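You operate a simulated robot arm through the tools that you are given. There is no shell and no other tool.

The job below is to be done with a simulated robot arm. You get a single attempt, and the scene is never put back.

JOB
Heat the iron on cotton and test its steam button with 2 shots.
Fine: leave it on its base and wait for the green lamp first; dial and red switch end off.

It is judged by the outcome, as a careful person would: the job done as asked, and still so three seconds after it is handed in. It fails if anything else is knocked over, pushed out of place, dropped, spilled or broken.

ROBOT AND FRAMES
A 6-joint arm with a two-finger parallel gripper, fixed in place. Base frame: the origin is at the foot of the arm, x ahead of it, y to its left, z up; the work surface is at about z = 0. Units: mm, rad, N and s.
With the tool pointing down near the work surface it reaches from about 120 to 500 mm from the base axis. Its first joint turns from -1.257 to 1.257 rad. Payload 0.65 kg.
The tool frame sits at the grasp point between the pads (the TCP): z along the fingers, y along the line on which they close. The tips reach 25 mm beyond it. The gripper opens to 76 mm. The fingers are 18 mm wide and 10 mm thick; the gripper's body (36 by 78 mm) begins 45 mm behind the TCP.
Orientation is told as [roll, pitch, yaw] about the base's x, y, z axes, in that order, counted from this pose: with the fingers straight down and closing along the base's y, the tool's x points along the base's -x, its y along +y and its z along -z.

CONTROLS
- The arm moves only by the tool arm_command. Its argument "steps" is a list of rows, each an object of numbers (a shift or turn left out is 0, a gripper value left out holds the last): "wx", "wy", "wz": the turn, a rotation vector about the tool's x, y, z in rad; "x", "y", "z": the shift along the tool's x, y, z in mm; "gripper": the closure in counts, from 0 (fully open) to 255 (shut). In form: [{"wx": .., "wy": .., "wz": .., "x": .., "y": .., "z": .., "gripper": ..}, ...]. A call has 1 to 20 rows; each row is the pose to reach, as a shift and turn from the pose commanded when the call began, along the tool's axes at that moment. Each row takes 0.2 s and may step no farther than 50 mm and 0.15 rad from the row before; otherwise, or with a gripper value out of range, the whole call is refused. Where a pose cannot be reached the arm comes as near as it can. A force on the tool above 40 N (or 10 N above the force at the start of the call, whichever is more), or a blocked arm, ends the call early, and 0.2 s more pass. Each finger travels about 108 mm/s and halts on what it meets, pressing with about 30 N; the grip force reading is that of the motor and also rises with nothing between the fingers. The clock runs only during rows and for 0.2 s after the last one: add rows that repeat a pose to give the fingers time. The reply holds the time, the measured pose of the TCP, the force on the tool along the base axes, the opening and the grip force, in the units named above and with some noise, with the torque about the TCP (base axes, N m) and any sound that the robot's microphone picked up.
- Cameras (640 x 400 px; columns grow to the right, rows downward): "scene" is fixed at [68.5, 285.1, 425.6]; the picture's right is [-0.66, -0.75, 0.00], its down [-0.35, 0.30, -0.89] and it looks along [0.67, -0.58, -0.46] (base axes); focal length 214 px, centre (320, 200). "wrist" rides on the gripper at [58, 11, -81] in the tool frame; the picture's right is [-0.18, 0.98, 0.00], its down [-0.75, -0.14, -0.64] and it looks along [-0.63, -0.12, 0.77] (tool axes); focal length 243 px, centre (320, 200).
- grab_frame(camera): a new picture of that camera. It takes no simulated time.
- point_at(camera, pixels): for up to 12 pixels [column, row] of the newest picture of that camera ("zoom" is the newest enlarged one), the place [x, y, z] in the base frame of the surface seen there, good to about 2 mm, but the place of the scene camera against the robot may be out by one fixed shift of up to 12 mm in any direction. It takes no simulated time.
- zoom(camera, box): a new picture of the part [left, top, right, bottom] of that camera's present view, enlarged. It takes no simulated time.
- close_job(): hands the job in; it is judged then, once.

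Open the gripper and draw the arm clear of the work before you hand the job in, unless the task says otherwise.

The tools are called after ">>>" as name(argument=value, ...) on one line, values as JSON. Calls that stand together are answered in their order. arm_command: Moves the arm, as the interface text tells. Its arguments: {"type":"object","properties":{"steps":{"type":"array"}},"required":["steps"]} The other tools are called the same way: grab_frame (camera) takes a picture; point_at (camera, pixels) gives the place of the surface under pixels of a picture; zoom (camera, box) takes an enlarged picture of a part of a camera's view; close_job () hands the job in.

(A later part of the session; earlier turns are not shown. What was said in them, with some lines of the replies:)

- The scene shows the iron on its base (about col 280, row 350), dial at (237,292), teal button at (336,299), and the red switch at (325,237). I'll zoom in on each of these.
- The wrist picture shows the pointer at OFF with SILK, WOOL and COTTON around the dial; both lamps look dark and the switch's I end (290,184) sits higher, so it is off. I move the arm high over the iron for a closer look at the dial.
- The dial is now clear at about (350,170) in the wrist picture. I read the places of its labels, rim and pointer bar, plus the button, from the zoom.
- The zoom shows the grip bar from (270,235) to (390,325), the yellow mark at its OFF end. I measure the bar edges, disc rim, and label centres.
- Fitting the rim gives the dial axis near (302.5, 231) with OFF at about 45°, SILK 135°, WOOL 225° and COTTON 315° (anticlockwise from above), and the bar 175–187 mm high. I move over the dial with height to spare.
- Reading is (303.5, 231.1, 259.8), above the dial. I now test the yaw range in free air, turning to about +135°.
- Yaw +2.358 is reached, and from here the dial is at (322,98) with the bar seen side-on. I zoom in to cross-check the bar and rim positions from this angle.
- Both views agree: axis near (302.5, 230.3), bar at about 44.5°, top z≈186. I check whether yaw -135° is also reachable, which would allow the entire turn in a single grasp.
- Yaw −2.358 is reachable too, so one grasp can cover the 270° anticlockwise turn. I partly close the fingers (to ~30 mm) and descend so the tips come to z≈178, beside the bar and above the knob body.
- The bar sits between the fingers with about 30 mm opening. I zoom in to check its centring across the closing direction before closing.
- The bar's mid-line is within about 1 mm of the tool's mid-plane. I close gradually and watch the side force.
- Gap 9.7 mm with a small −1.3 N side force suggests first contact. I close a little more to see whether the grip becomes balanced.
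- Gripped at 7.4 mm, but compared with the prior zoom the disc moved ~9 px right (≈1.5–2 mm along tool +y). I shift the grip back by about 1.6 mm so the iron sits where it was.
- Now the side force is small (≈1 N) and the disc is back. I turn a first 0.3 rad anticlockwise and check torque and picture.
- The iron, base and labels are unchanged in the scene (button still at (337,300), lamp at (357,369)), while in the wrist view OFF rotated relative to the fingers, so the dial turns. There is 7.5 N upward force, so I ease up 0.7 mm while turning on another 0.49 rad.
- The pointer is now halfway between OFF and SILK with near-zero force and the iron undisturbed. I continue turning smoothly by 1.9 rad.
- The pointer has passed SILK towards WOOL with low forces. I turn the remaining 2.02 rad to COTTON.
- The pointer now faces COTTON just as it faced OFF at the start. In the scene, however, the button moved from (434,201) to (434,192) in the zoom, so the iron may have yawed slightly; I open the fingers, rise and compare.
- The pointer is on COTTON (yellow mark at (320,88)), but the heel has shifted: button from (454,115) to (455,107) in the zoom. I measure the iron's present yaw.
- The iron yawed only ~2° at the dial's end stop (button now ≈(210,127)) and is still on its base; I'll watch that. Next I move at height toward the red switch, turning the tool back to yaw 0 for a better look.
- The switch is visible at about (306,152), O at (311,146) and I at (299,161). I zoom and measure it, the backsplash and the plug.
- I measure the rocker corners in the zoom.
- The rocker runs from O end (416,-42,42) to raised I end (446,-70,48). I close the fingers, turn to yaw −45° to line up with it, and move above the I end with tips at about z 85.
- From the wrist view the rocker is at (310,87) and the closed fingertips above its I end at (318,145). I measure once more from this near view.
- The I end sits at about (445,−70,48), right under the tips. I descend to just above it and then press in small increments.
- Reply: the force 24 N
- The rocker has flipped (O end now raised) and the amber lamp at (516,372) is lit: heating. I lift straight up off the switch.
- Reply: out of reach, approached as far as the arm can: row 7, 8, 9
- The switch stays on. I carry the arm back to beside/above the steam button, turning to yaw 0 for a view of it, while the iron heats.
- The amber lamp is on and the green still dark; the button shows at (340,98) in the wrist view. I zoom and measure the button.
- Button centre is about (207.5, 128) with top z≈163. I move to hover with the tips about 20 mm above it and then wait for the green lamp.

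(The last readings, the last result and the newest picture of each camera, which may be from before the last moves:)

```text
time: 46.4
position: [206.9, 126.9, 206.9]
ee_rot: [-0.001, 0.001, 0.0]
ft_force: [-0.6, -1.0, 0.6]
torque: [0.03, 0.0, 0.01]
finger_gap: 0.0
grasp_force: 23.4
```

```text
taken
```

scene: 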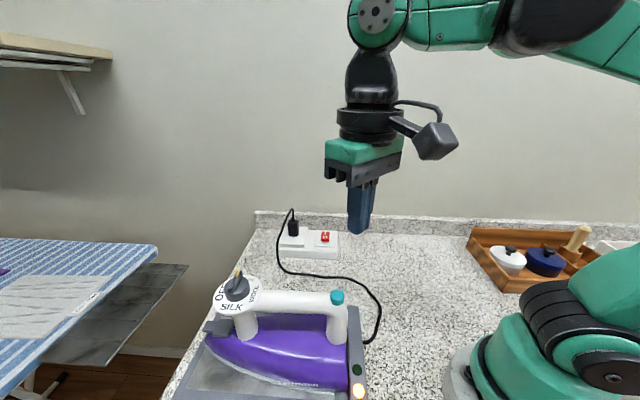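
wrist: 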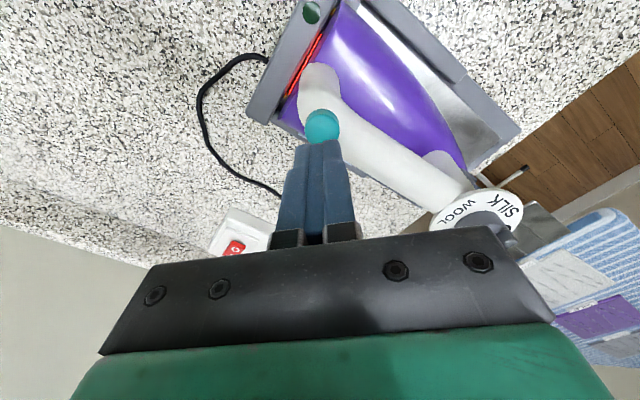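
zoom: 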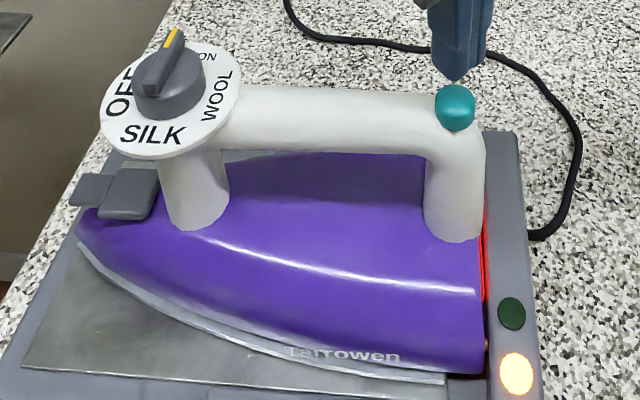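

The heel heater glows red and only the amber lamp is lit. The tips hover over the button; I wait 4 s.

>>> arm_command(steps=[{"z": 0}, {"z": 0}, {"z": 0}, {"z": 0}, {"z": 0}, {"z": 0}, {"z": 0}, {"z": 0}, {"z": 0}, {"z": 0}, {"z": 0}, {"z": 0}, {"z": 0}, {"z": 0}, {"z": 0}, {"z": 0}, {"z": 0}, {"z": 0}, {"z": 0}, {"z": 0}])

>>> zoom(camera="scene", box=[190, 260, 390, 400])

```text
time: 50.6
position: [207.0, 127.4, 208.6]
ee_rot: [0.001, 0.0, 0.0]
ft_force: [0.5, 0.2, -0.2]
torque: [0.01, -0.02, -0.02]
finger_gap: 0.0
grasp_force: 23.6
```

```text
2.86 times, centred on (290, 330) of scene
```

zoom: 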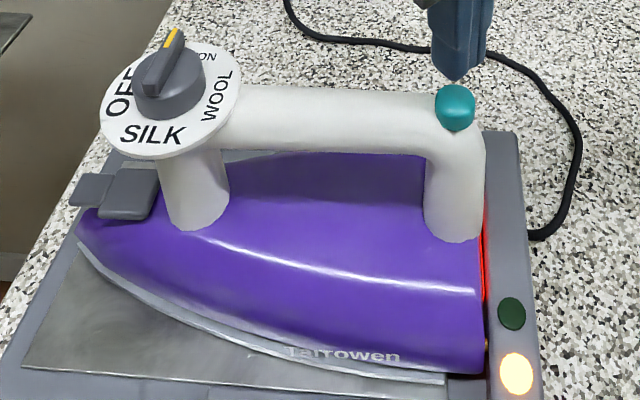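

The green lamp at (511,313) is still dark and amber is lit. I keep waiting.

>>> arm_command(steps=[{"z": 0}, {"z": 0}, {"z": 0}, {"z": 0}, {"z": 0}, {"z": 0}, {"z": 0}, {"z": 0}, {"z": 0}, {"z": 0}, {"z": 0}, {"z": 0}, {"z": 0}, {"z": 0}, {"z": 0}, {"z": 0}, {"z": 0}, {"z": 0}, {"z": 0}, {"z": 0}])

>>> zoom(camera="scene", box=[190, 260, 390, 400])

```text
time: 54.8
position: [207.1, 126.0, 209.7]
ee_rot: [0.0, 0.0, -0.001]
ft_force: [0.1, -0.6, 0.8]
torque: [0.0, -0.03, 0.0]
finger_gap: 0.1
grasp_force: 23.5
```

```text
2.86 times, centred on (290, 330) of scene
```

zoom: 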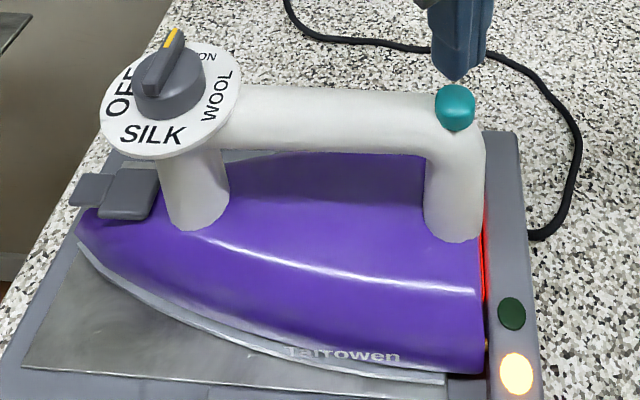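

Still heating with green dark. I wait another 4 s.

>>> arm_command(steps=[{"z": 0}, {"z": 0}, {"z": 0}, {"z": 0}, {"z": 0}, {"z": 0}, {"z": 0}, {"z": 0}, {"z": 0}, {"z": 0}, {"z": 0}, {"z": 0}, {"z": 0}, {"z": 0}, {"z": 0}, {"z": 0}, {"z": 0}, {"z": 0}, {"z": 0}, {"z": 0}])

>>> zoom(camera="scene", box=[190, 260, 390, 400])

```text
time: 59.0
position: [207.5, 126.3, 207.6]
ee_rot: [0.0, 0.0, 0.0]
ft_force: [0.0, 0.3, -0.6]
torque: [0.01, 0.02, -0.01]
finger_gap: 0.0
grasp_force: 23.3
```

```text
2.86 times, centred on (290, 330) of scene
```

zoom: 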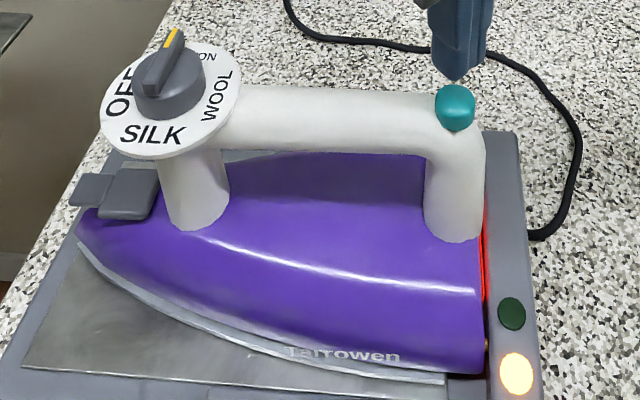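

Green is still dark at 59 s (heating since ~40 s). I wait about 8 s more.

>>> arm_command(steps=[{"z": 0}, {"z": 0}, {"z": 0}, {"z": 0}, {"z": 0}, {"z": 0}, {"z": 0}, {"z": 0}, {"z": 0}, {"z": 0}, {"z": 0}, {"z": 0}, {"z": 0}, {"z": 0}, {"z": 0}, {"z": 0}, {"z": 0}, {"z": 0}, {"z": 0}, {"z": 0}])

>>> arm_command(steps=[{"z": 0}, {"z": 0}, {"z": 0}, {"z": 0}, {"z": 0}, {"z": 0}, {"z": 0}, {"z": 0}, {"z": 0}, {"z": 0}, {"z": 0}, {"z": 0}, {"z": 0}, {"z": 0}, {"z": 0}, {"z": 0}, {"z": 0}, {"z": 0}, {"z": 0}, {"z": 0}])

>>> zoom(camera="scene", box=[190, 260, 390, 400])

```text
time: 63.2
position: [208.4, 126.3, 209.6]
ee_rot: [0.0, -0.001, -0.001]
ft_force: [-0.2, 0.3, 0.5]
torque: [0.0, -0.02, 0.0]
finger_gap: 0.0
grasp_force: 23.8
```

```text
time: 67.4
position: [206.8, 126.4, 208.3]
ee_rot: [-0.001, -0.001, -0.001]
ft_force: [0.1, 0.6, 0.0]
torque: [-0.01, 0.0, -0.01]
finger_gap: 0.0
grasp_force: 22.6
```

```text
2.86 times, centred on (290, 330) of scene
```

zoom: 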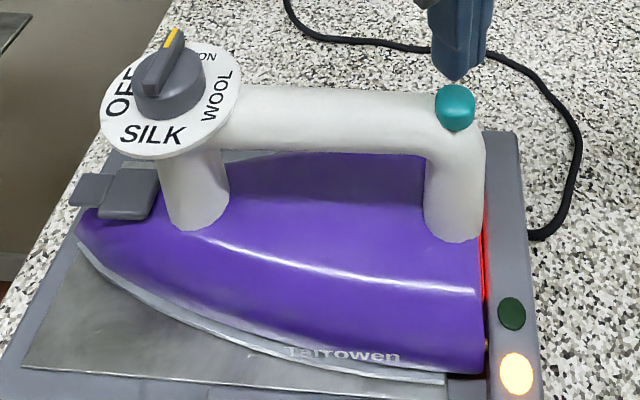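

Green is still dark at 67 s. I look closely at the red glow at the heel from the wrist camera.

>>> zoom(camera="wrist", box=[240, 0, 380, 130])

>>> zoom(camera="scene", box=[320, 310, 380, 400])

```text
3.08 times, centred on (310, 65) of wrist
```

zoom: 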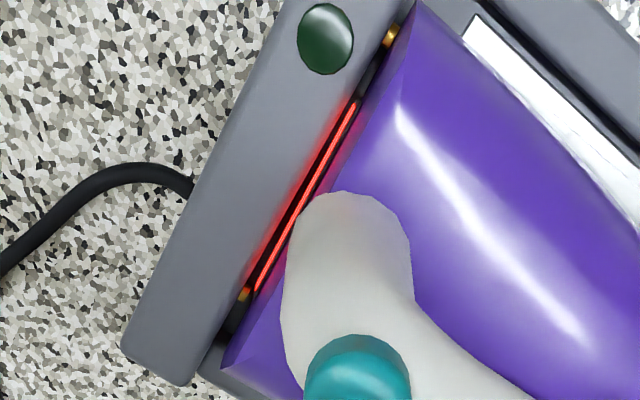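

```text
4.44 times, centred on (350, 355) of scene
```

zoom: 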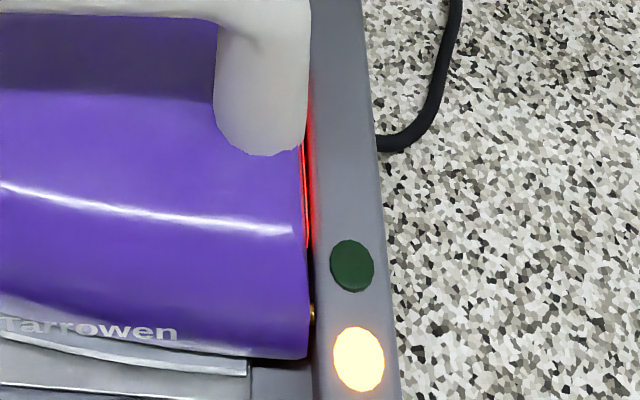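

The heater bar glows and both gold contact pins meet the heel, so it seems to be heating normally. I keep waiting.

>>> arm_command(steps=[{"z": 0}, {"z": 0}, {"z": 0}, {"z": 0}, {"z": 0}, {"z": 0}, {"z": 0}, {"z": 0}, {"z": 0}, {"z": 0}, {"z": 0}, {"z": 0}, {"z": 0}, {"z": 0}, {"z": 0}, {"z": 0}, {"z": 0}, {"z": 0}, {"z": 0}, {"z": 0}])

>>> arm_command(steps=[{"z": 0}, {"z": 0}, {"z": 0}, {"z": 0}, {"z": 0}, {"z": 0}, {"z": 0}, {"z": 0}, {"z": 0}, {"z": 0}, {"z": 0}, {"z": 0}, {"z": 0}, {"z": 0}, {"z": 0}, {"z": 0}, {"z": 0}, {"z": 0}, {"z": 0}, {"z": 0}])

>>> zoom(camera="scene", box=[190, 260, 390, 400])

```text
time: 71.6
position: [206.6, 126.2, 208.4]
ee_rot: [-0.001, 0.0, 0.001]
ft_force: [-0.2, 0.1, 0.2]
torque: [-0.03, -0.01, 0.01]
finger_gap: 0.1
grasp_force: 23.7
```

```text
time: 75.8
position: [207.3, 126.9, 208.0]
ee_rot: [-0.001, -0.002, 0.001]
ft_force: [0.1, 0.5, -0.2]
torque: [0.02, 0.02, 0.0]
finger_gap: 0.0
grasp_force: 23.7
```

```text
2.86 times, centred on (290, 330) of scene
```

zoom: 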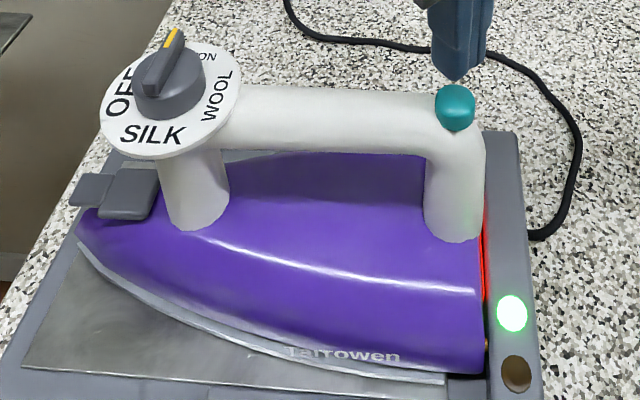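

The green lamp at (511,313) is lit and amber is out. Now I press the button for shot 1: descend to it and push a few mm in.

>>> arm_command(steps=[{"z": 10}, {"z": 16}, {"z": 19}, {"z": 20.5}, {"z": 22}, {"z": 23.5}, {"z": 25}])

>>> zoom(camera="scene", box=[190, 260, 390, 400])

```text
time: 77.4
position: [206.6, 128.6, 184.6]
ee_rot: [0.0, 0.0, 0.0]
ft_force: [0.4, -0.8, 1.6]
torque: [-0.02, 0.02, 0.02]
finger_gap: 0.0
grasp_force: 23.9
heard: click
```

```text
2.86 times, centred on (290, 330) of scene
```

zoom: 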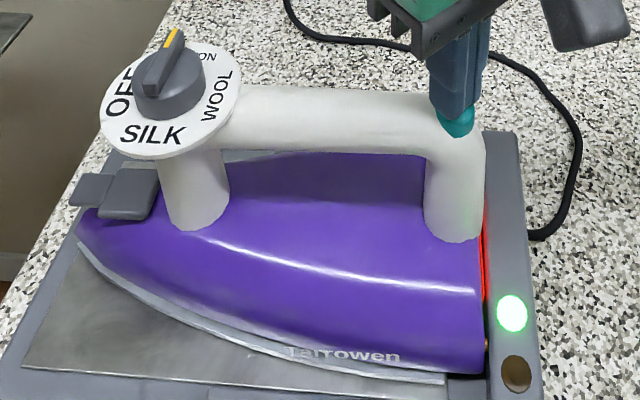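

A click was heard at only 1.6 N with the tips ~3 mm into the button. I keep it held and push slightly further to see whether the full stroke has been reached.

>>> arm_command(steps=[{"z": 0.8}, {"z": 1.6}])

>>> zoom(camera="scene", box=[290, 260, 390, 400])

>>> grab_frame(camera="scene")

```text
time: 78.0
position: [206.3, 127.9, 182.0]
ee_rot: [0.002, -0.001, 0.0]
ft_force: [-4.1, -0.3, 18.6]
torque: [0.14, -0.01, 0.01]
finger_gap: 0.1
grasp_force: 23.8
stopped in row 2: the force on the tool passed its limit at 45 N (the readings are from after the stop); the commanded pose is now the measured one
```

```text
2.86 times, centred on (340, 330) of scene
```

zoom: 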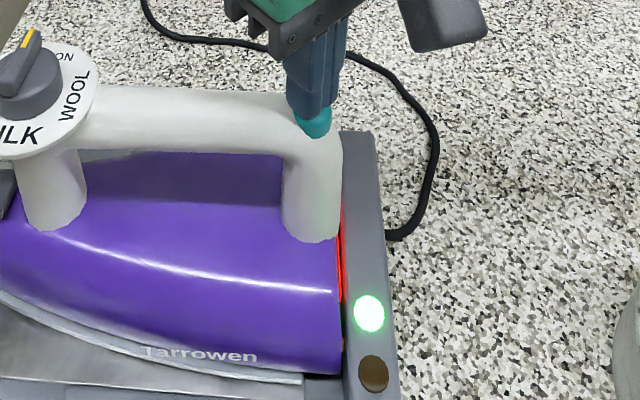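

```text
taken
```

scene: 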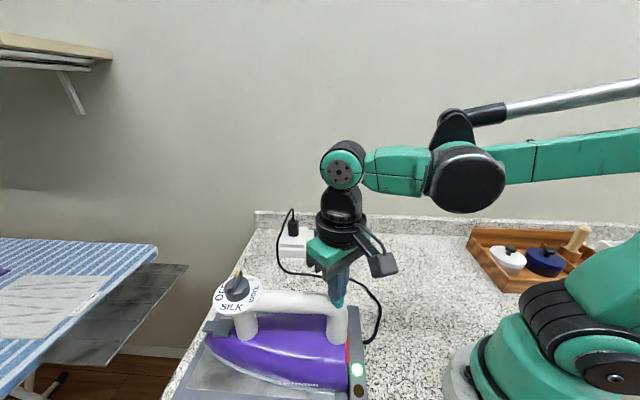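

The button bottomed out (no second click), so the earlier click was the shot. I lift fully off the button and listen.

>>> arm_command(steps=[{"z": -3}, {"z": -8}, {"z": -16}, {"z": -24}, {"z": -24}])

>>> zoom(camera="scene", box=[190, 260, 390, 400])

```text
time: 79.2
position: [207.4, 128.1, 206.4]
ee_rot: [0.001, -0.001, 0.0]
ft_force: [0.2, -0.2, -0.9]
torque: [0.0, -0.02, 0.01]
finger_gap: 0.0
grasp_force: 23.6
```

```text
2.86 times, centred on (290, 330) of scene
```

zoom: 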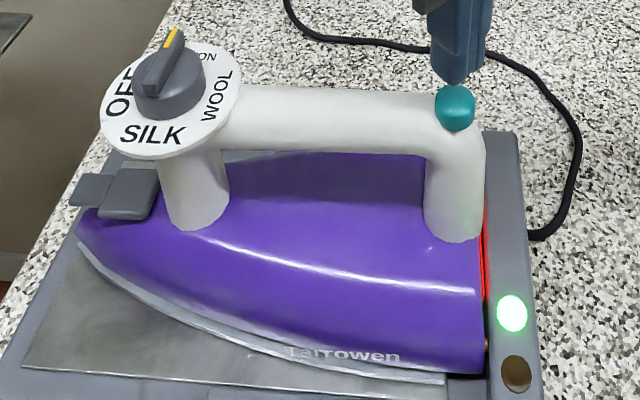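

The button sprang back and green is still lit. Shot 2: press again the same way.

>>> arm_command(steps=[{"z": 8}, {"z": 14}, {"z": 17}, {"z": 18.5}, {"z": 20}, {"z": 21.3}, {"z": 22.2}])

>>> zoom(camera="scene", box=[190, 260, 390, 400])

```text
time: 80.8
position: [205.6, 128.1, 183.9]
ee_rot: [0.0, -0.002, -0.001]
ft_force: [-0.4, 0.5, 1.5]
torque: [0.01, 0.03, 0.0]
finger_gap: 0.0
grasp_force: 23.9
heard: click
```

```text
2.86 times, centred on (290, 330) of scene
```

zoom: 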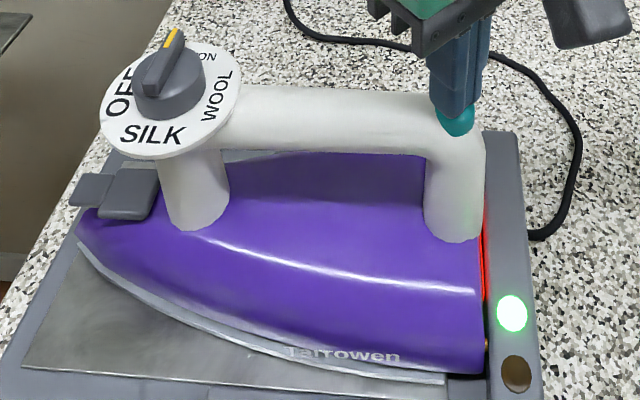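

Second click heard with green lit: two shots done. I lift away and go over the dial, turning to yaw +135° and opening the fingers to ~31 mm.

>>> arm_command(steps=[{"z": -5}, {"z": -30}, {"z": -60}, {"wz": -0.14, "x": -4, "y": 4, "z": -80}, {"wz": -0.28, "x": -10, "y": 10, "z": -90, "gripper": 150}, {"wz": -0.42, "x": -17, "y": 18, "z": -90}, {"wz": -0.56, "x": -24, "y": 26, "z": -90}, {"wz": -0.7, "x": -31, "y": 34, "z": -90}, {"wz": -0.84, "x": -38, "y": 42, "z": -90}, {"wz": -0.98, "x": -45, "y": 50, "z": -90}, {"wz": -1.12, "x": -52, "y": 58, "z": -90}, {"wz": -1.26, "x": -59, "y": 66, "z": -90}, {"wz": -1.4, "x": -66, "y": 74, "z": -90}, {"wz": -1.54, "x": -73, "y": 82, "z": -90}, {"wz": -1.68, "x": -80, "y": 90, "z": -90}, {"wz": -1.82, "x": -87, "y": 95, "z": -90}, {"wz": -1.96, "x": -93, "y": 100, "z": -90}, {"wz": -2.1, "x": -96.5, "y": 102, "z": -90}, {"wz": -2.24, "x": -96.5, "y": 102, "z": -90}, {"wz": -2.38, "x": -96.5, "y": 102, "z": -90}])

>>> grab_frame(camera="wrist")

>>> zoom(camera="wrist", box=[270, 30, 380, 140])

>>> zoom(camera="scene", box=[190, 260, 390, 400])

```text
time: 85.0
position: [303.2, 228.7, 274.3]
ee_rot: [-0.001, 0.0, 2.384]
ft_force: [-0.1, 1.0, -0.2]
torque: [0.04, 0.0, -0.02]
finger_gap: 31.3
grasp_force: 0.1
```

```text
taken
```

wrist: 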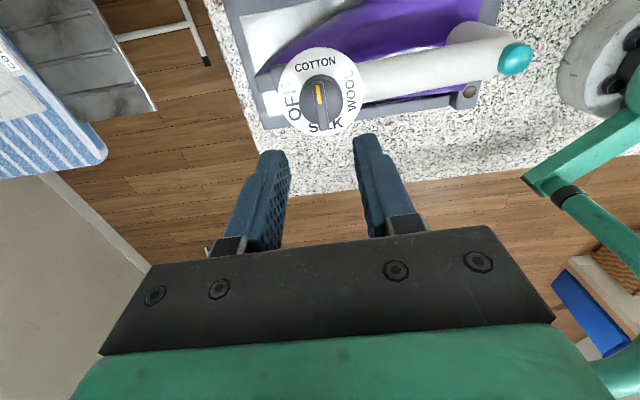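

```text
3.64 times, centred on (325, 85) of wrist
```

zoom: 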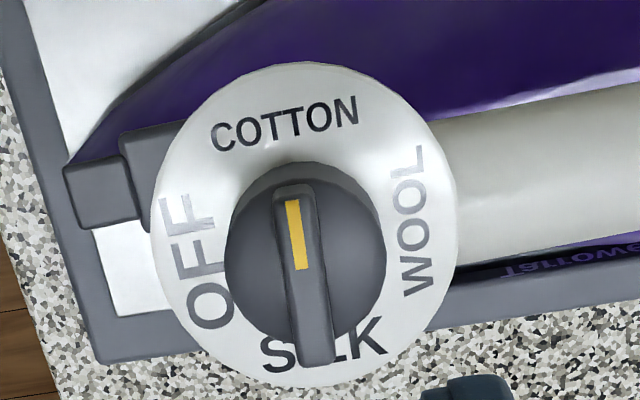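

```text
2.86 times, centred on (290, 330) of scene
```

zoom: 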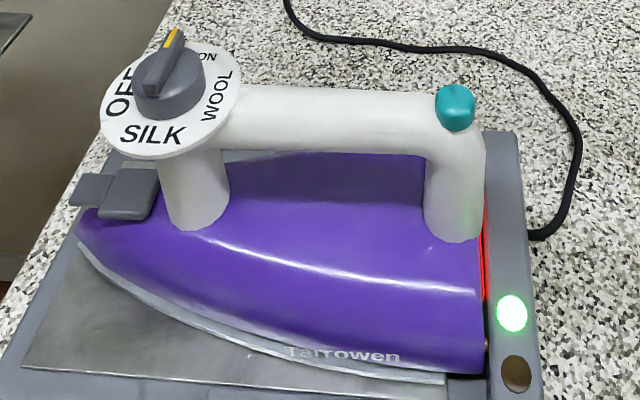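

Green stays lit and the pointer is on COTTON. I measure the bar and rim for regrasping.

>>> point_at(camera="zoom", pixels=[[276, 190], [312, 190], [300, 358], [334, 355], [287, 275], [323, 275], [305, 275], [156, 215], [300, 62], [457, 200], [190, 120], [415, 110]])

```text
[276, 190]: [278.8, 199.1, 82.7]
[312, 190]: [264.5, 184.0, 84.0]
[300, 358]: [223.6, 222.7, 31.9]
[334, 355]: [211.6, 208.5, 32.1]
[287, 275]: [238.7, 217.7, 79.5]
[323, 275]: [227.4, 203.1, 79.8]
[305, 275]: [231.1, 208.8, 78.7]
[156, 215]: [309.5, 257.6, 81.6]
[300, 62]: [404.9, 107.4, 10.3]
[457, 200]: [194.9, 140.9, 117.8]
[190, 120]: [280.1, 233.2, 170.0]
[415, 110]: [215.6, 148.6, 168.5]
```

Those were read against the scene zoom, so I retake the wrist zoom and measure again.

>>> zoom(camera="wrist", box=[270, 30, 380, 140])

>>> point_at(camera="zoom", pixels=[[278, 192], [310, 190], [302, 356], [332, 353], [288, 275], [322, 275], [305, 275], [158, 215], [300, 66], [455, 200], [190, 124], [415, 114]])

```text
3.64 times, centred on (325, 85) of wrist
```

zoom: 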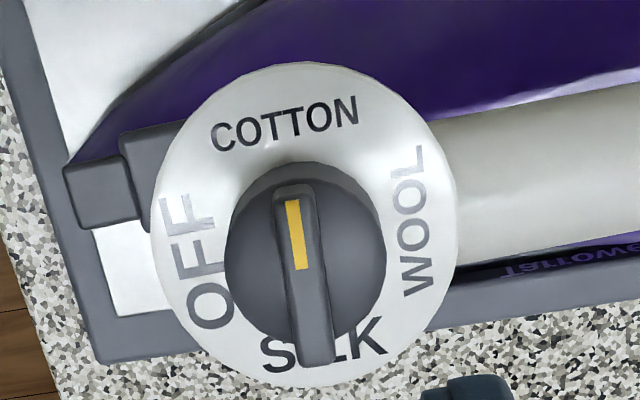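

```text
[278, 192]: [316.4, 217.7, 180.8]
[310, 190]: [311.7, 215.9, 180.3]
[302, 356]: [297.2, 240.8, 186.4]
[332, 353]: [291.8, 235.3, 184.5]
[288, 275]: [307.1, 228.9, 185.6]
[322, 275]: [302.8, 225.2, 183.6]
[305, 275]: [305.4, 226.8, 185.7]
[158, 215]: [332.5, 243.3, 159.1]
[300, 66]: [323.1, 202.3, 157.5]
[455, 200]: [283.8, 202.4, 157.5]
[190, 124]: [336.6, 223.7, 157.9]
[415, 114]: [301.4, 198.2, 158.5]
```

The bar centre is about (304.5,227.5) and within ~1 mm of the tool's mid-plane across the closing direction. I descend over the bar at yaw 2.356.

>>> arm_command(steps=[{"wz": 0.026, "z": 15}, {"wz": 0.026, "z": 30}, {"wz": 0.026, "z": 45}, {"wz": 0.026, "z": 56}, {"wz": 0.026, "z": 64}, {"wz": 0.026, "z": 69.5}, {"wz": 0.026, "z": 69.5}])

>>> zoom(camera="wrist", box=[240, 70, 400, 220])

```text
time: 86.6
position: [303.9, 229.5, 205.6]
ee_rot: [-0.003, 0.001, 2.356]
ft_force: [0.1, 0.2, -0.7]
torque: [-0.03, 0.0, 0.0]
finger_gap: 31.1
grasp_force: 0.1
```

```text
2.67 times, centred on (320, 145) of wrist
```

zoom: 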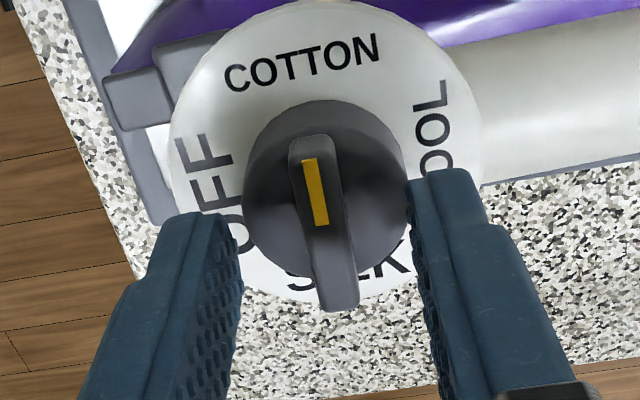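

Compared with the gripped views the bar sits ~1.5 mm toward tool +y and turned ~2°. I correct for that and close gradually.

>>> arm_command(steps=[{"y": 0.8, "wz": -0.015}, {"y": 1.5, "wz": -0.03, "gripper": 190}, {"y": 1.5, "wz": -0.03, "gripper": 215}, {"y": 1.5, "wz": -0.03, "gripper": 225}, {"y": 1.5, "wz": -0.03, "gripper": 228}, {"y": 1.5, "wz": -0.03, "gripper": 228}])

>>> zoom(camera="wrist", box=[240, 70, 400, 220])

```text
time: 88.0
position: [301.7, 227.9, 205.8]
ee_rot: [-0.003, 0.002, 2.384]
ft_force: [1.5, 0.6, -0.9]
torque: [0.0, 0.0, -0.04]
finger_gap: 8.9
grasp_force: 0.8
```

```text
2.67 times, centred on (320, 145) of wrist
```

zoom: 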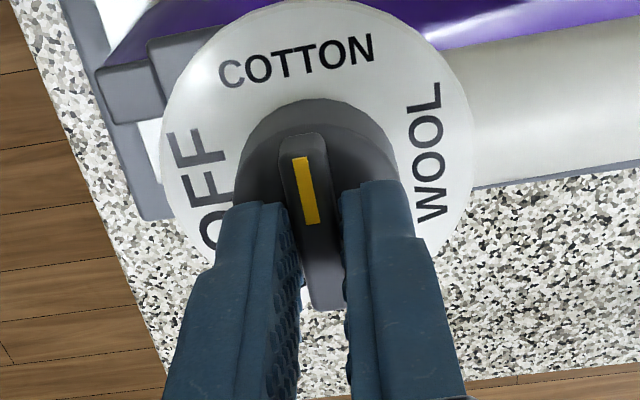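

Near-contact at 8.9 mm with the left finger touching first (~1.5 N), so I shift −0.7 mm in y and finish closing.

>>> arm_command(steps=[{"y": -0.7}, {"y": -0.7, "gripper": 232}, {"y": -0.7, "gripper": 236}, {"y": -0.7, "gripper": 236}])

>>> zoom(camera="wrist", box=[240, 70, 400, 220])

```text
time: 89.0
position: [303.4, 228.6, 204.4]
ee_rot: [0.001, 0.0, 2.383]
ft_force: [-1.8, -2.9, 3.0]
torque: [-0.18, -0.02, -0.01]
finger_gap: 7.6
grasp_force: 29.4
```

```text
2.67 times, centred on (320, 145) of wrist
```

zoom: 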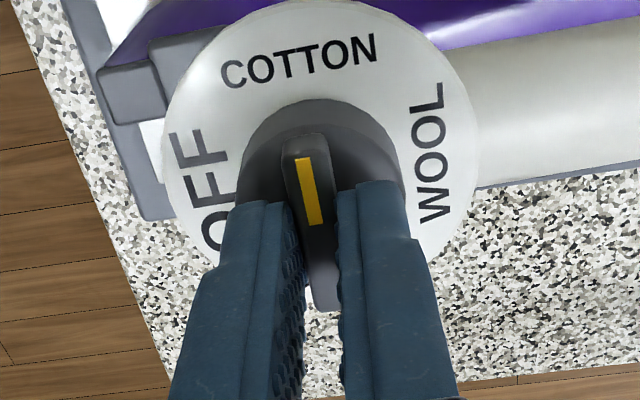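

Gripped with 3 N side force; I ease +0.4 mm in y and turn clockwise back 1.0 rad, watching the iron.

>>> arm_command(steps=[{"y": 0.4}, {"wz": 0.1, "y": 0.4}, {"wz": 0.2, "y": 0.4}, {"wz": 0.3, "y": 0.4}, {"wz": 0.4, "y": 0.4}, {"wz": 0.5, "y": 0.4}, {"wz": 0.6, "y": 0.4}, {"wz": 0.7, "y": 0.4}, {"wz": 0.8, "y": 0.4}, {"wz": 0.9, "y": 0.4}, {"wz": 1.0, "y": 0.4}])

>>> zoom(camera="wrist", box=[240, 70, 400, 220])

>>> zoom(camera="scene", box=[190, 260, 390, 400])

```text
time: 91.4
position: [301.9, 229.7, 205.3]
ee_rot: [-0.001, -0.003, 1.383]
ft_force: [-1.2, 0.0, 0.3]
torque: [-0.03, 0.0, -0.03]
finger_gap: 7.7
grasp_force: 29.5
```

```text
2.67 times, centred on (320, 145) of wrist
```

zoom: 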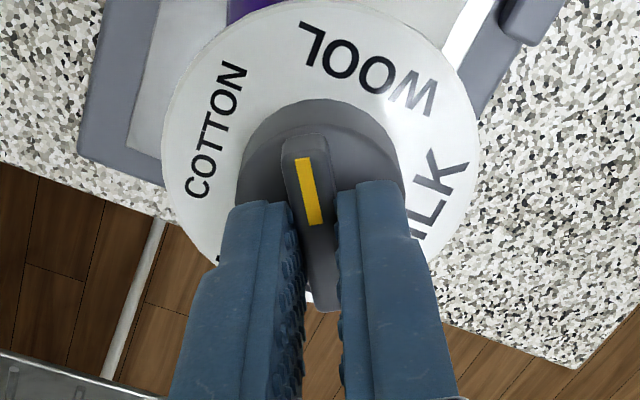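

```text
2.86 times, centred on (290, 330) of scene
```

zoom: 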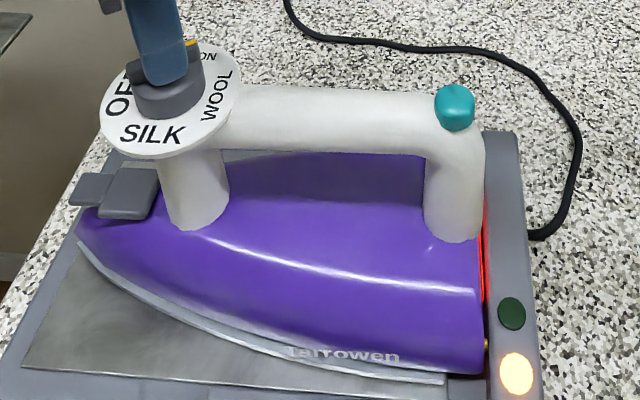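

The dial turns freely toward WOOL with the iron unmoved. I continue clockwise by 1.9 rad.

>>> arm_command(steps=[{"wz": 0.1}, {"wz": 0.2}, {"wz": 0.3}, {"wz": 0.4}, {"wz": 0.5}, {"wz": 0.6}, {"wz": 0.7}, {"wz": 0.8}, {"wz": 0.9}, {"wz": 1.0}, {"wz": 1.1}, {"wz": 1.2}, {"wz": 1.3}, {"wz": 1.4}, {"wz": 1.5}, {"wz": 1.6}, {"wz": 1.7}, {"wz": 1.8}, {"wz": 1.9}])

>>> zoom(camera="wrist", box=[240, 70, 400, 220])

>>> zoom(camera="scene", box=[190, 260, 390, 400])

```text
time: 95.4
position: [302.2, 229.2, 205.5]
ee_rot: [0.002, 0.0, -0.518]
ft_force: [0.4, -0.3, 0.1]
torque: [-0.12, -0.16, 0.01]
finger_gap: 7.4
grasp_force: 29.7
```

```text
2.67 times, centred on (320, 145) of wrist
```

zoom: 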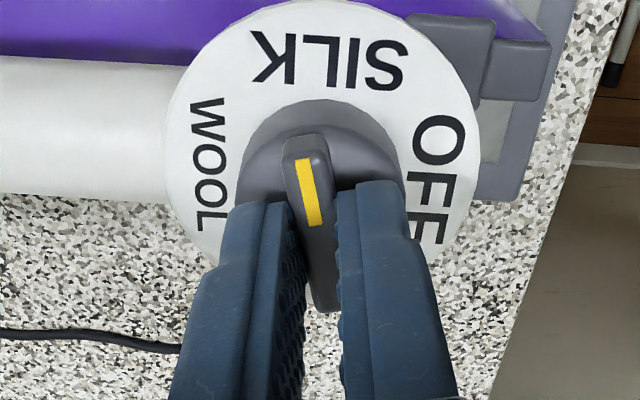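

```text
2.86 times, centred on (290, 330) of scene
```

zoom: 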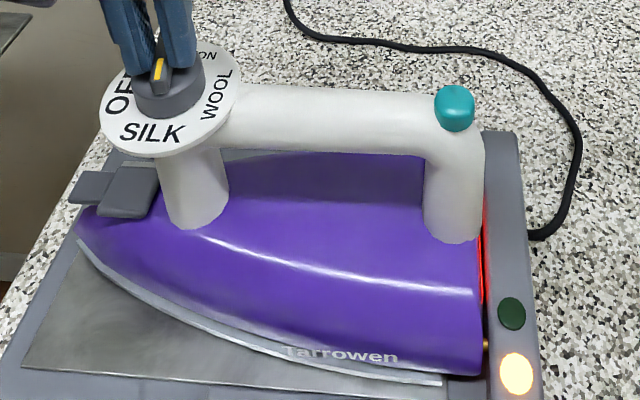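

The pointer is near SILK. I turn on to within a hair of OFF (1.78 rad more).

>>> arm_command(steps=[{"wz": 0.1}, {"wz": 0.2}, {"wz": 0.3}, {"wz": 0.4}, {"wz": 0.5}, {"wz": 0.6}, {"wz": 0.7}, {"wz": 0.8}, {"wz": 0.9}, {"wz": 1.0}, {"wz": 1.1}, {"wz": 1.2}, {"wz": 1.3}, {"wz": 1.4}, {"wz": 1.5}, {"wz": 1.6}, {"wz": 1.7}, {"wz": 1.75}, {"wz": 1.78}])

>>> zoom(camera="wrist", box=[240, 70, 400, 220])

>>> zoom(camera="scene", box=[190, 260, 390, 400])

```text
time: 99.4
position: [303.2, 229.2, 204.3]
ee_rot: [0.0, 0.001, -2.297]
ft_force: [3.5, 3.8, 5.5]
torque: [-0.42, 0.39, -0.01]
finger_gap: 7.3
grasp_force: 30.1
```

```text
2.67 times, centred on (320, 145) of wrist
```

zoom: 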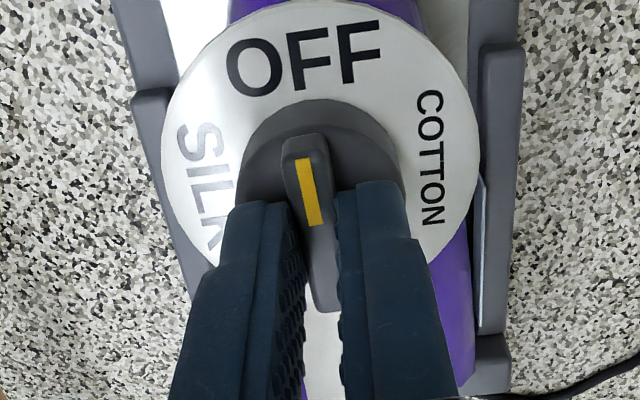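

```text
2.86 times, centred on (290, 330) of scene
```

zoom: 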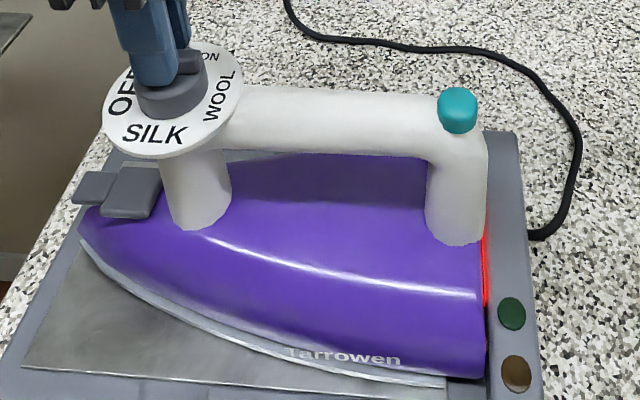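

Lamps went out, so the dial is at OFF; there's a 5 N push along the handle direction. I turn the last 0.055 rad while easing 1 mm away from the tower.

>>> arm_command(steps=[{"x": 0.5, "wz": 0.0}, {"x": 1.0, "wz": 0.02}, {"x": 1.0, "wz": 0.04}, {"x": 1.0, "wz": 0.057}, {"x": 1.0, "wz": 0.057}])

>>> zoom(camera="wrist", box=[240, 70, 400, 220])

>>> zoom(camera="scene", box=[190, 260, 390, 400])

```text
time: 100.6
position: [303.5, 229.6, 205.1]
ee_rot: [0.001, 0.003, -2.354]
ft_force: [0.2, -0.5, 0.1]
torque: [0.38, -0.38, 0.01]
finger_gap: 7.4
grasp_force: 29.3
```

```text
2.67 times, centred on (320, 145) of wrist
```

zoom: 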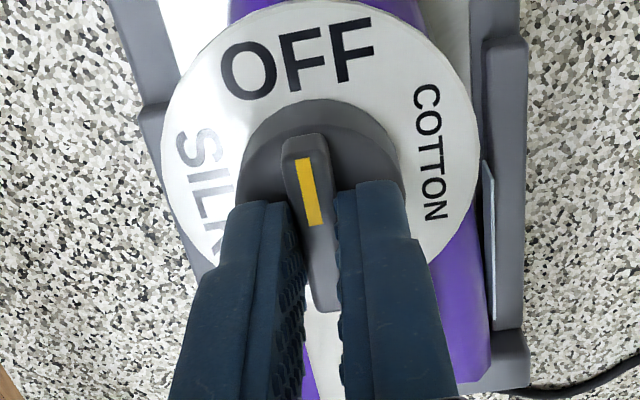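

```text
2.86 times, centred on (290, 330) of scene
```

zoom: 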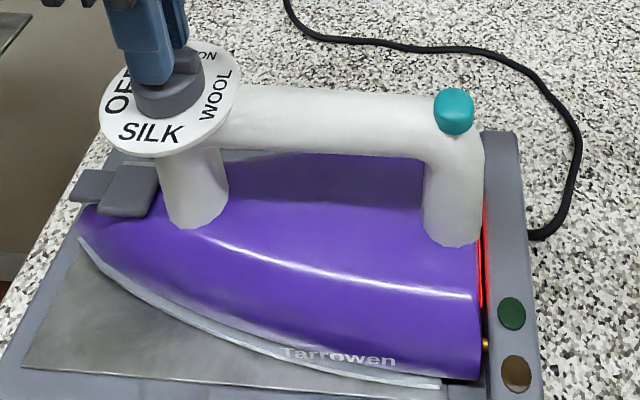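

Forces are near zero, the pointer faces OFF as at the start, lamps are out and the iron has swung partly back (button (455,111) vs 115 originally). I open the fingers and rise, then compare.

>>> arm_command(steps=[{"gripper": 225}, {"gripper": 200}, {"gripper": 180}, {"gripper": 150}, {"gripper": 150}])

>>> zoom(camera="scene", box=[190, 260, 390, 400])

>>> zoom(camera="wrist", box=[240, 70, 400, 220])

```text
time: 101.8
position: [304.4, 231.3, 204.2]
ee_rot: [0.0, 0.001, -2.353]
ft_force: [-0.1, 0.5, 0.4]
torque: [-0.03, 0.02, 0.04]
finger_gap: 31.3
grasp_force: 0.1
```

```text
2.86 times, centred on (290, 330) of scene
```

zoom: 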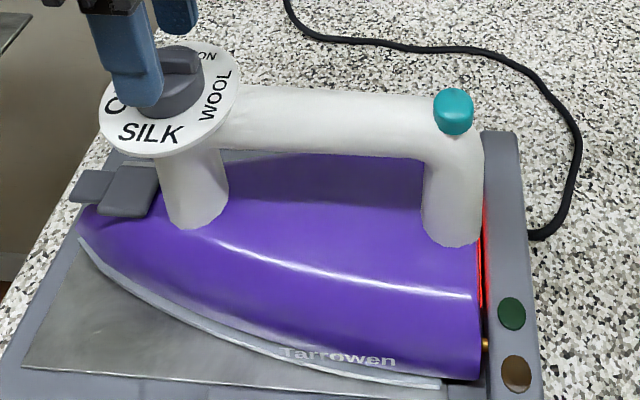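

```text
2.67 times, centred on (320, 145) of wrist
```

zoom: 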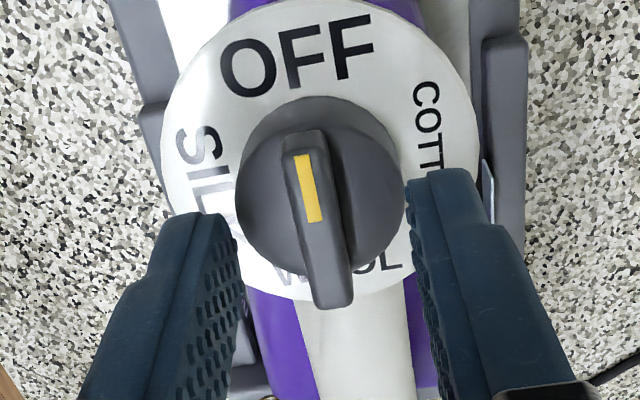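

The pointer-to-OFF relation matches the start picture and the iron is essentially back in place. I rise, close the fingers, and carry over to above the switch's O end at yaw −45°.

>>> arm_command(steps=[{"z": -12}, {"z": -30}, {"z": -50}, {"z": -70}, {"wz": -0.112, "x": -8, "y": 19.5, "z": -70, "gripper": 255}, {"wz": -0.224, "x": -16, "y": 39, "z": -70}, {"wz": -0.336, "x": -24, "y": 58.5, "z": -70}, {"wz": -0.448, "x": -32, "y": 78, "z": -70}, {"wz": -0.56, "x": -40, "y": 97.5, "z": -70}, {"wz": -0.672, "x": -48, "y": 117, "z": -70}, {"wz": -0.784, "x": -56, "y": 136.5, "z": -68}, {"wz": -0.896, "x": -64, "y": 156, "z": -60}, {"wz": -1.008, "x": -72, "y": 175.5, "z": -50}, {"wz": -1.12, "x": -80, "y": 195, "z": -40}, {"wz": -1.232, "x": -88, "y": 214.5, "z": -28}, {"wz": -1.344, "x": -96, "y": 234, "z": -16}, {"wz": -1.456, "x": -104, "y": 253.5, "z": -5}, {"wz": -1.568, "x": -112.4, "y": 273.6, "z": 5}, {"wz": -1.568, "x": -112.4, "y": 273.6, "z": 5}])

>>> grab_frame(camera="wrist")

>>> grab_frame(camera="scene")

```text
time: 105.8
position: [418.4, -42.6, 199.1]
ee_rot: [0.001, 0.001, -0.786]
ft_force: [0.0, -0.3, -0.1]
torque: [0.0, 0.0, -0.02]
finger_gap: 0.1
grasp_force: 23.9
```

```text
taken
```

wrist: 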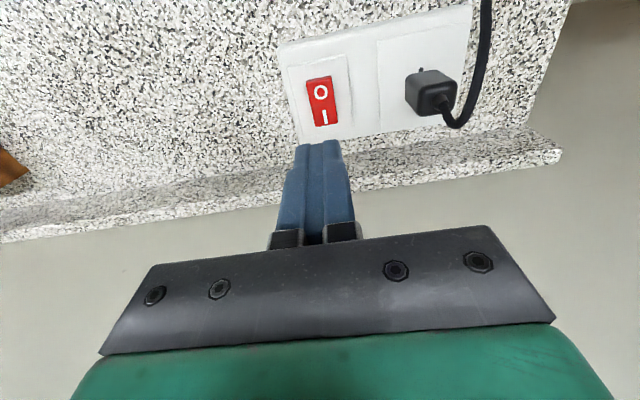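

```text
taken
```

scene: 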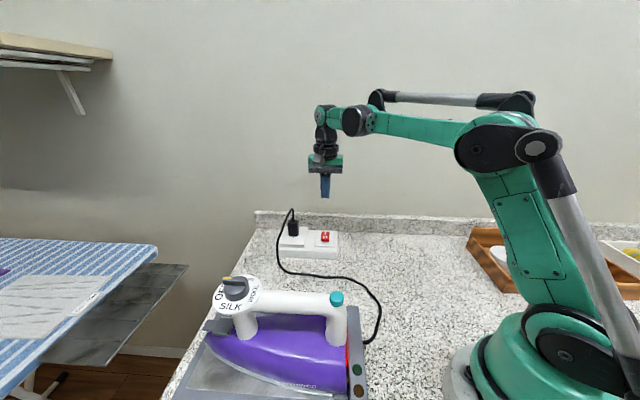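

The switch is in view at (322,101) with the dial at OFF and lamps dark in the scene. I check the O-end position now.

>>> zoom(camera="wrist", box=[280, 60, 370, 140])

>>> point_at(camera="wrist", pixels=[[319, 79], [321, 91], [323, 103], [325, 117], [326, 124], [309, 82], [330, 78]])

```text
5.00 times, centred on (325, 100) of wrist
```

zoom: 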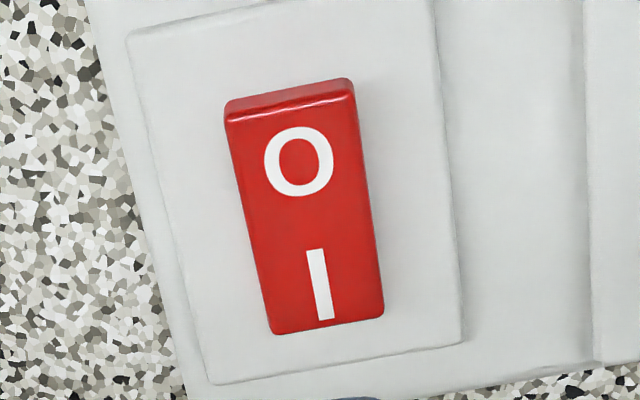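

```text
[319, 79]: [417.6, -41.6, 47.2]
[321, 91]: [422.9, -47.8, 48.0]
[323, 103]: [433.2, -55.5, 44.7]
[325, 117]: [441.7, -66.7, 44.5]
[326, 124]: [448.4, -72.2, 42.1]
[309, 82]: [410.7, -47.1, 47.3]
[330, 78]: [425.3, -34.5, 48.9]
```

The O end is at (418,−42,48), under the tips. I descend and press it in small increments.

>>> arm_command(steps=[{"z": 30}, {"z": 60}, {"z": 90}, {"z": 110}, {"z": 120}, {"z": 124}, {"z": 126}, {"z": 127.5}, {"z": 129}, {"z": 130.5}])

>>> zoom(camera="scene", box=[280, 200, 360, 270])

```text
time: 108.0
position: [417.9, -42.8, 68.6]
ee_rot: [0.002, 0.0, -0.784]
ft_force: [-0.5, -1.7, 3.3]
torque: [-0.02, 0.01, 0.03]
finger_gap: 0.0
grasp_force: 23.7
```

```text
5.71 times, centred on (320, 235) of scene
```

zoom: 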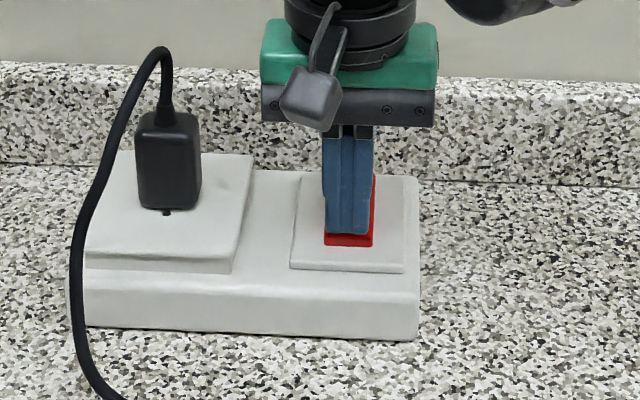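

The rocker's O end appears to have gone down (3 N, tips at z≈44). I push 2 mm further to seat it, then lift and look.

>>> arm_command(steps=[{"z": 0.8}, {"z": 1.6}, {"z": 2.0}])

>>> arm_command(steps=[{"z": -4}, {"z": -15}, {"z": -40}, {"z": -75}, {"z": -110}, {"z": -130}, {"z": -130}])

>>> zoom(camera="scene", box=[280, 200, 360, 270])

>>> zoom(camera="scene", box=[190, 260, 390, 400])

>>> zoom(camera="wrist", box=[280, 60, 370, 140])

>>> point_at(camera="zoom", pixels=[[290, 100], [298, 150], [310, 200], [318, 280], [325, 310]])

```text
time: 108.6
position: [418.3, -41.8, 69.3]
ee_rot: [0.002, 0.002, -0.786]
ft_force: [-0.7, 0.4, 20.0]
torque: [-0.12, -0.12, -0.11]
finger_gap: 0.1
grasp_force: 23.7
stopped in row 2: the force on the tool passed its limit at 45 N (the readings are from after the stop); the commanded pose is now the measured one
```

```text
time: 110.2
position: [417.6, -43.9, 200.1]
ee_rot: [-0.001, 0.003, -0.786]
ft_force: [-0.9, -0.2, 0.7]
torque: [0.03, 0.04, 0.02]
finger_gap: 0.0
grasp_force: 23.3
```

```text
5.71 times, centred on (320, 235) of scene
```

zoom: 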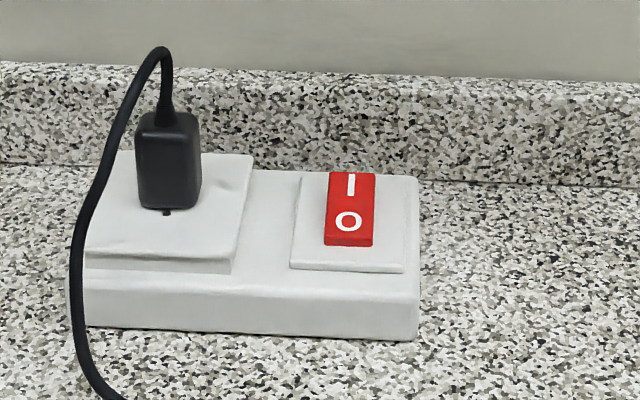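

```text
2.86 times, centred on (290, 330) of scene
```

zoom: 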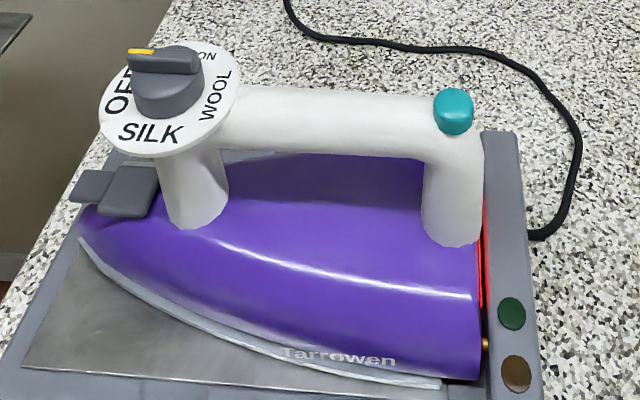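

```text
5.00 times, centred on (325, 100) of wrist
```

zoom: 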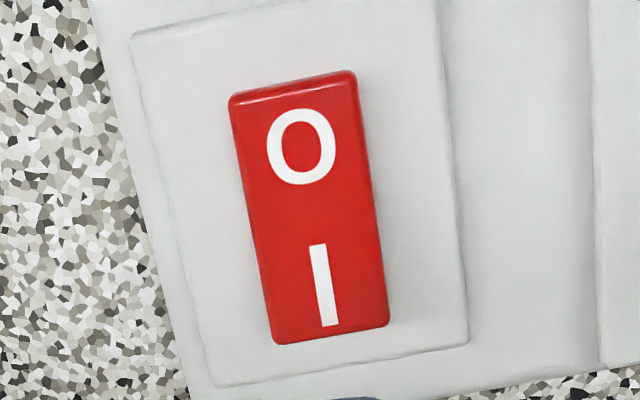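

```text
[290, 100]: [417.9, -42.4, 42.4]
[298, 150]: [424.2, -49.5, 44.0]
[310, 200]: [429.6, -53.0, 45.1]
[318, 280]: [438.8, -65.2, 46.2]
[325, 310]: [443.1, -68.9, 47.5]
```

The switch is off (O end z≈42, I end z≈47.5), the dial pointer is at OFF, lamps are dark and the iron is on its base. I open the gripper and draw the arm back clear.

>>> arm_command(steps=[{"x": 15, "y": -10, "z": -15}, {"x": 30, "y": -20, "z": -30, "gripper": 0}, {"x": 48, "y": -30, "z": -48}, {"x": 66, "y": -42, "z": -66}, {"x": 84, "y": -54, "z": -84}, {"x": 100, "y": -64, "z": -100}, {"x": 113, "y": -70, "z": -115}, {"x": 113, "y": -70, "z": -115}, {"x": 113, "y": -70, "z": -115}])

>>> grab_frame(camera="scene")

>>> zoom(camera="scene", box=[190, 200, 390, 400])

```text
time: 112.2
position: [289.2, -12.2, 315.5]
ee_rot: [0.003, 0.004, -0.786]
ft_force: [-0.6, -0.3, 0.2]
torque: [-0.03, 0.03, 0.0]
finger_gap: 75.8
grasp_force: 0.1
```

```text
taken
```

scene: 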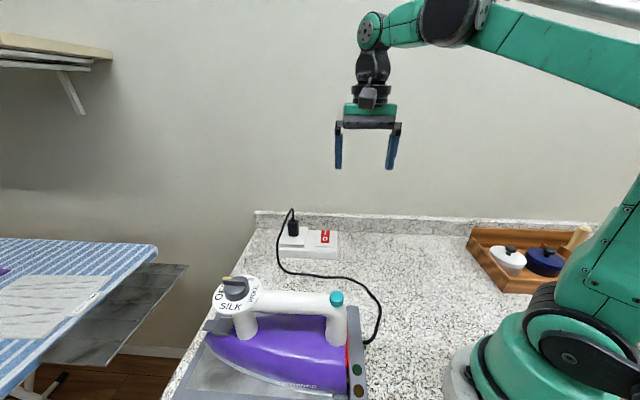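

```text
2.00 times, centred on (290, 300) of scene
```

zoom: 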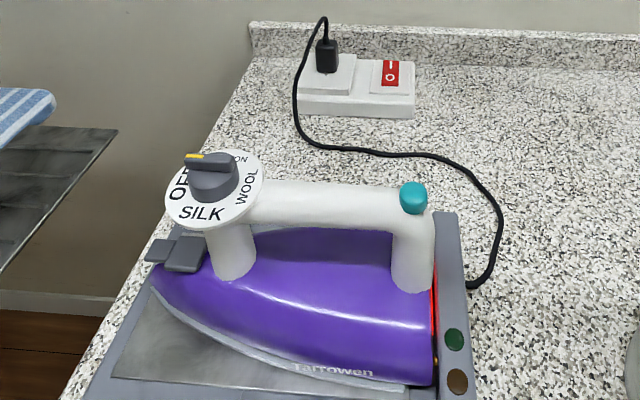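

The gripper is open and clear. The iron is on its base with the dial at OFF, the red switch off and both lamps dark; the tray and pots are untouched. I hand the job in.

>>> close_job()

```text
The job is handed in.
```

The iron heated on cotton and its steam button was tested with two shots. The dial and red switch are both back at off.

- **Heating:** I set the dial to COTTON, switched on, and waited about 35 seconds until the green lamp came on.
- **Steam shots:** I pressed the button twice with the green lamp lit both times, and each press gave one click. I saw no steam and heard no hiss in the readings, so the clicks are my only sign that the shots fired.
- **Iron position:** The iron stayed on its base. Turning the dial against its end stop twisted it about 2°. Turning back to OFF undid part of that, leaving it roughly 1° from where it started.
- **End state:** Both lamps are dark. The heater bar at the heel was still glowing red when I handed in, which I took to be leftover heat. The gripper is open and clear, and nothing else was moved.
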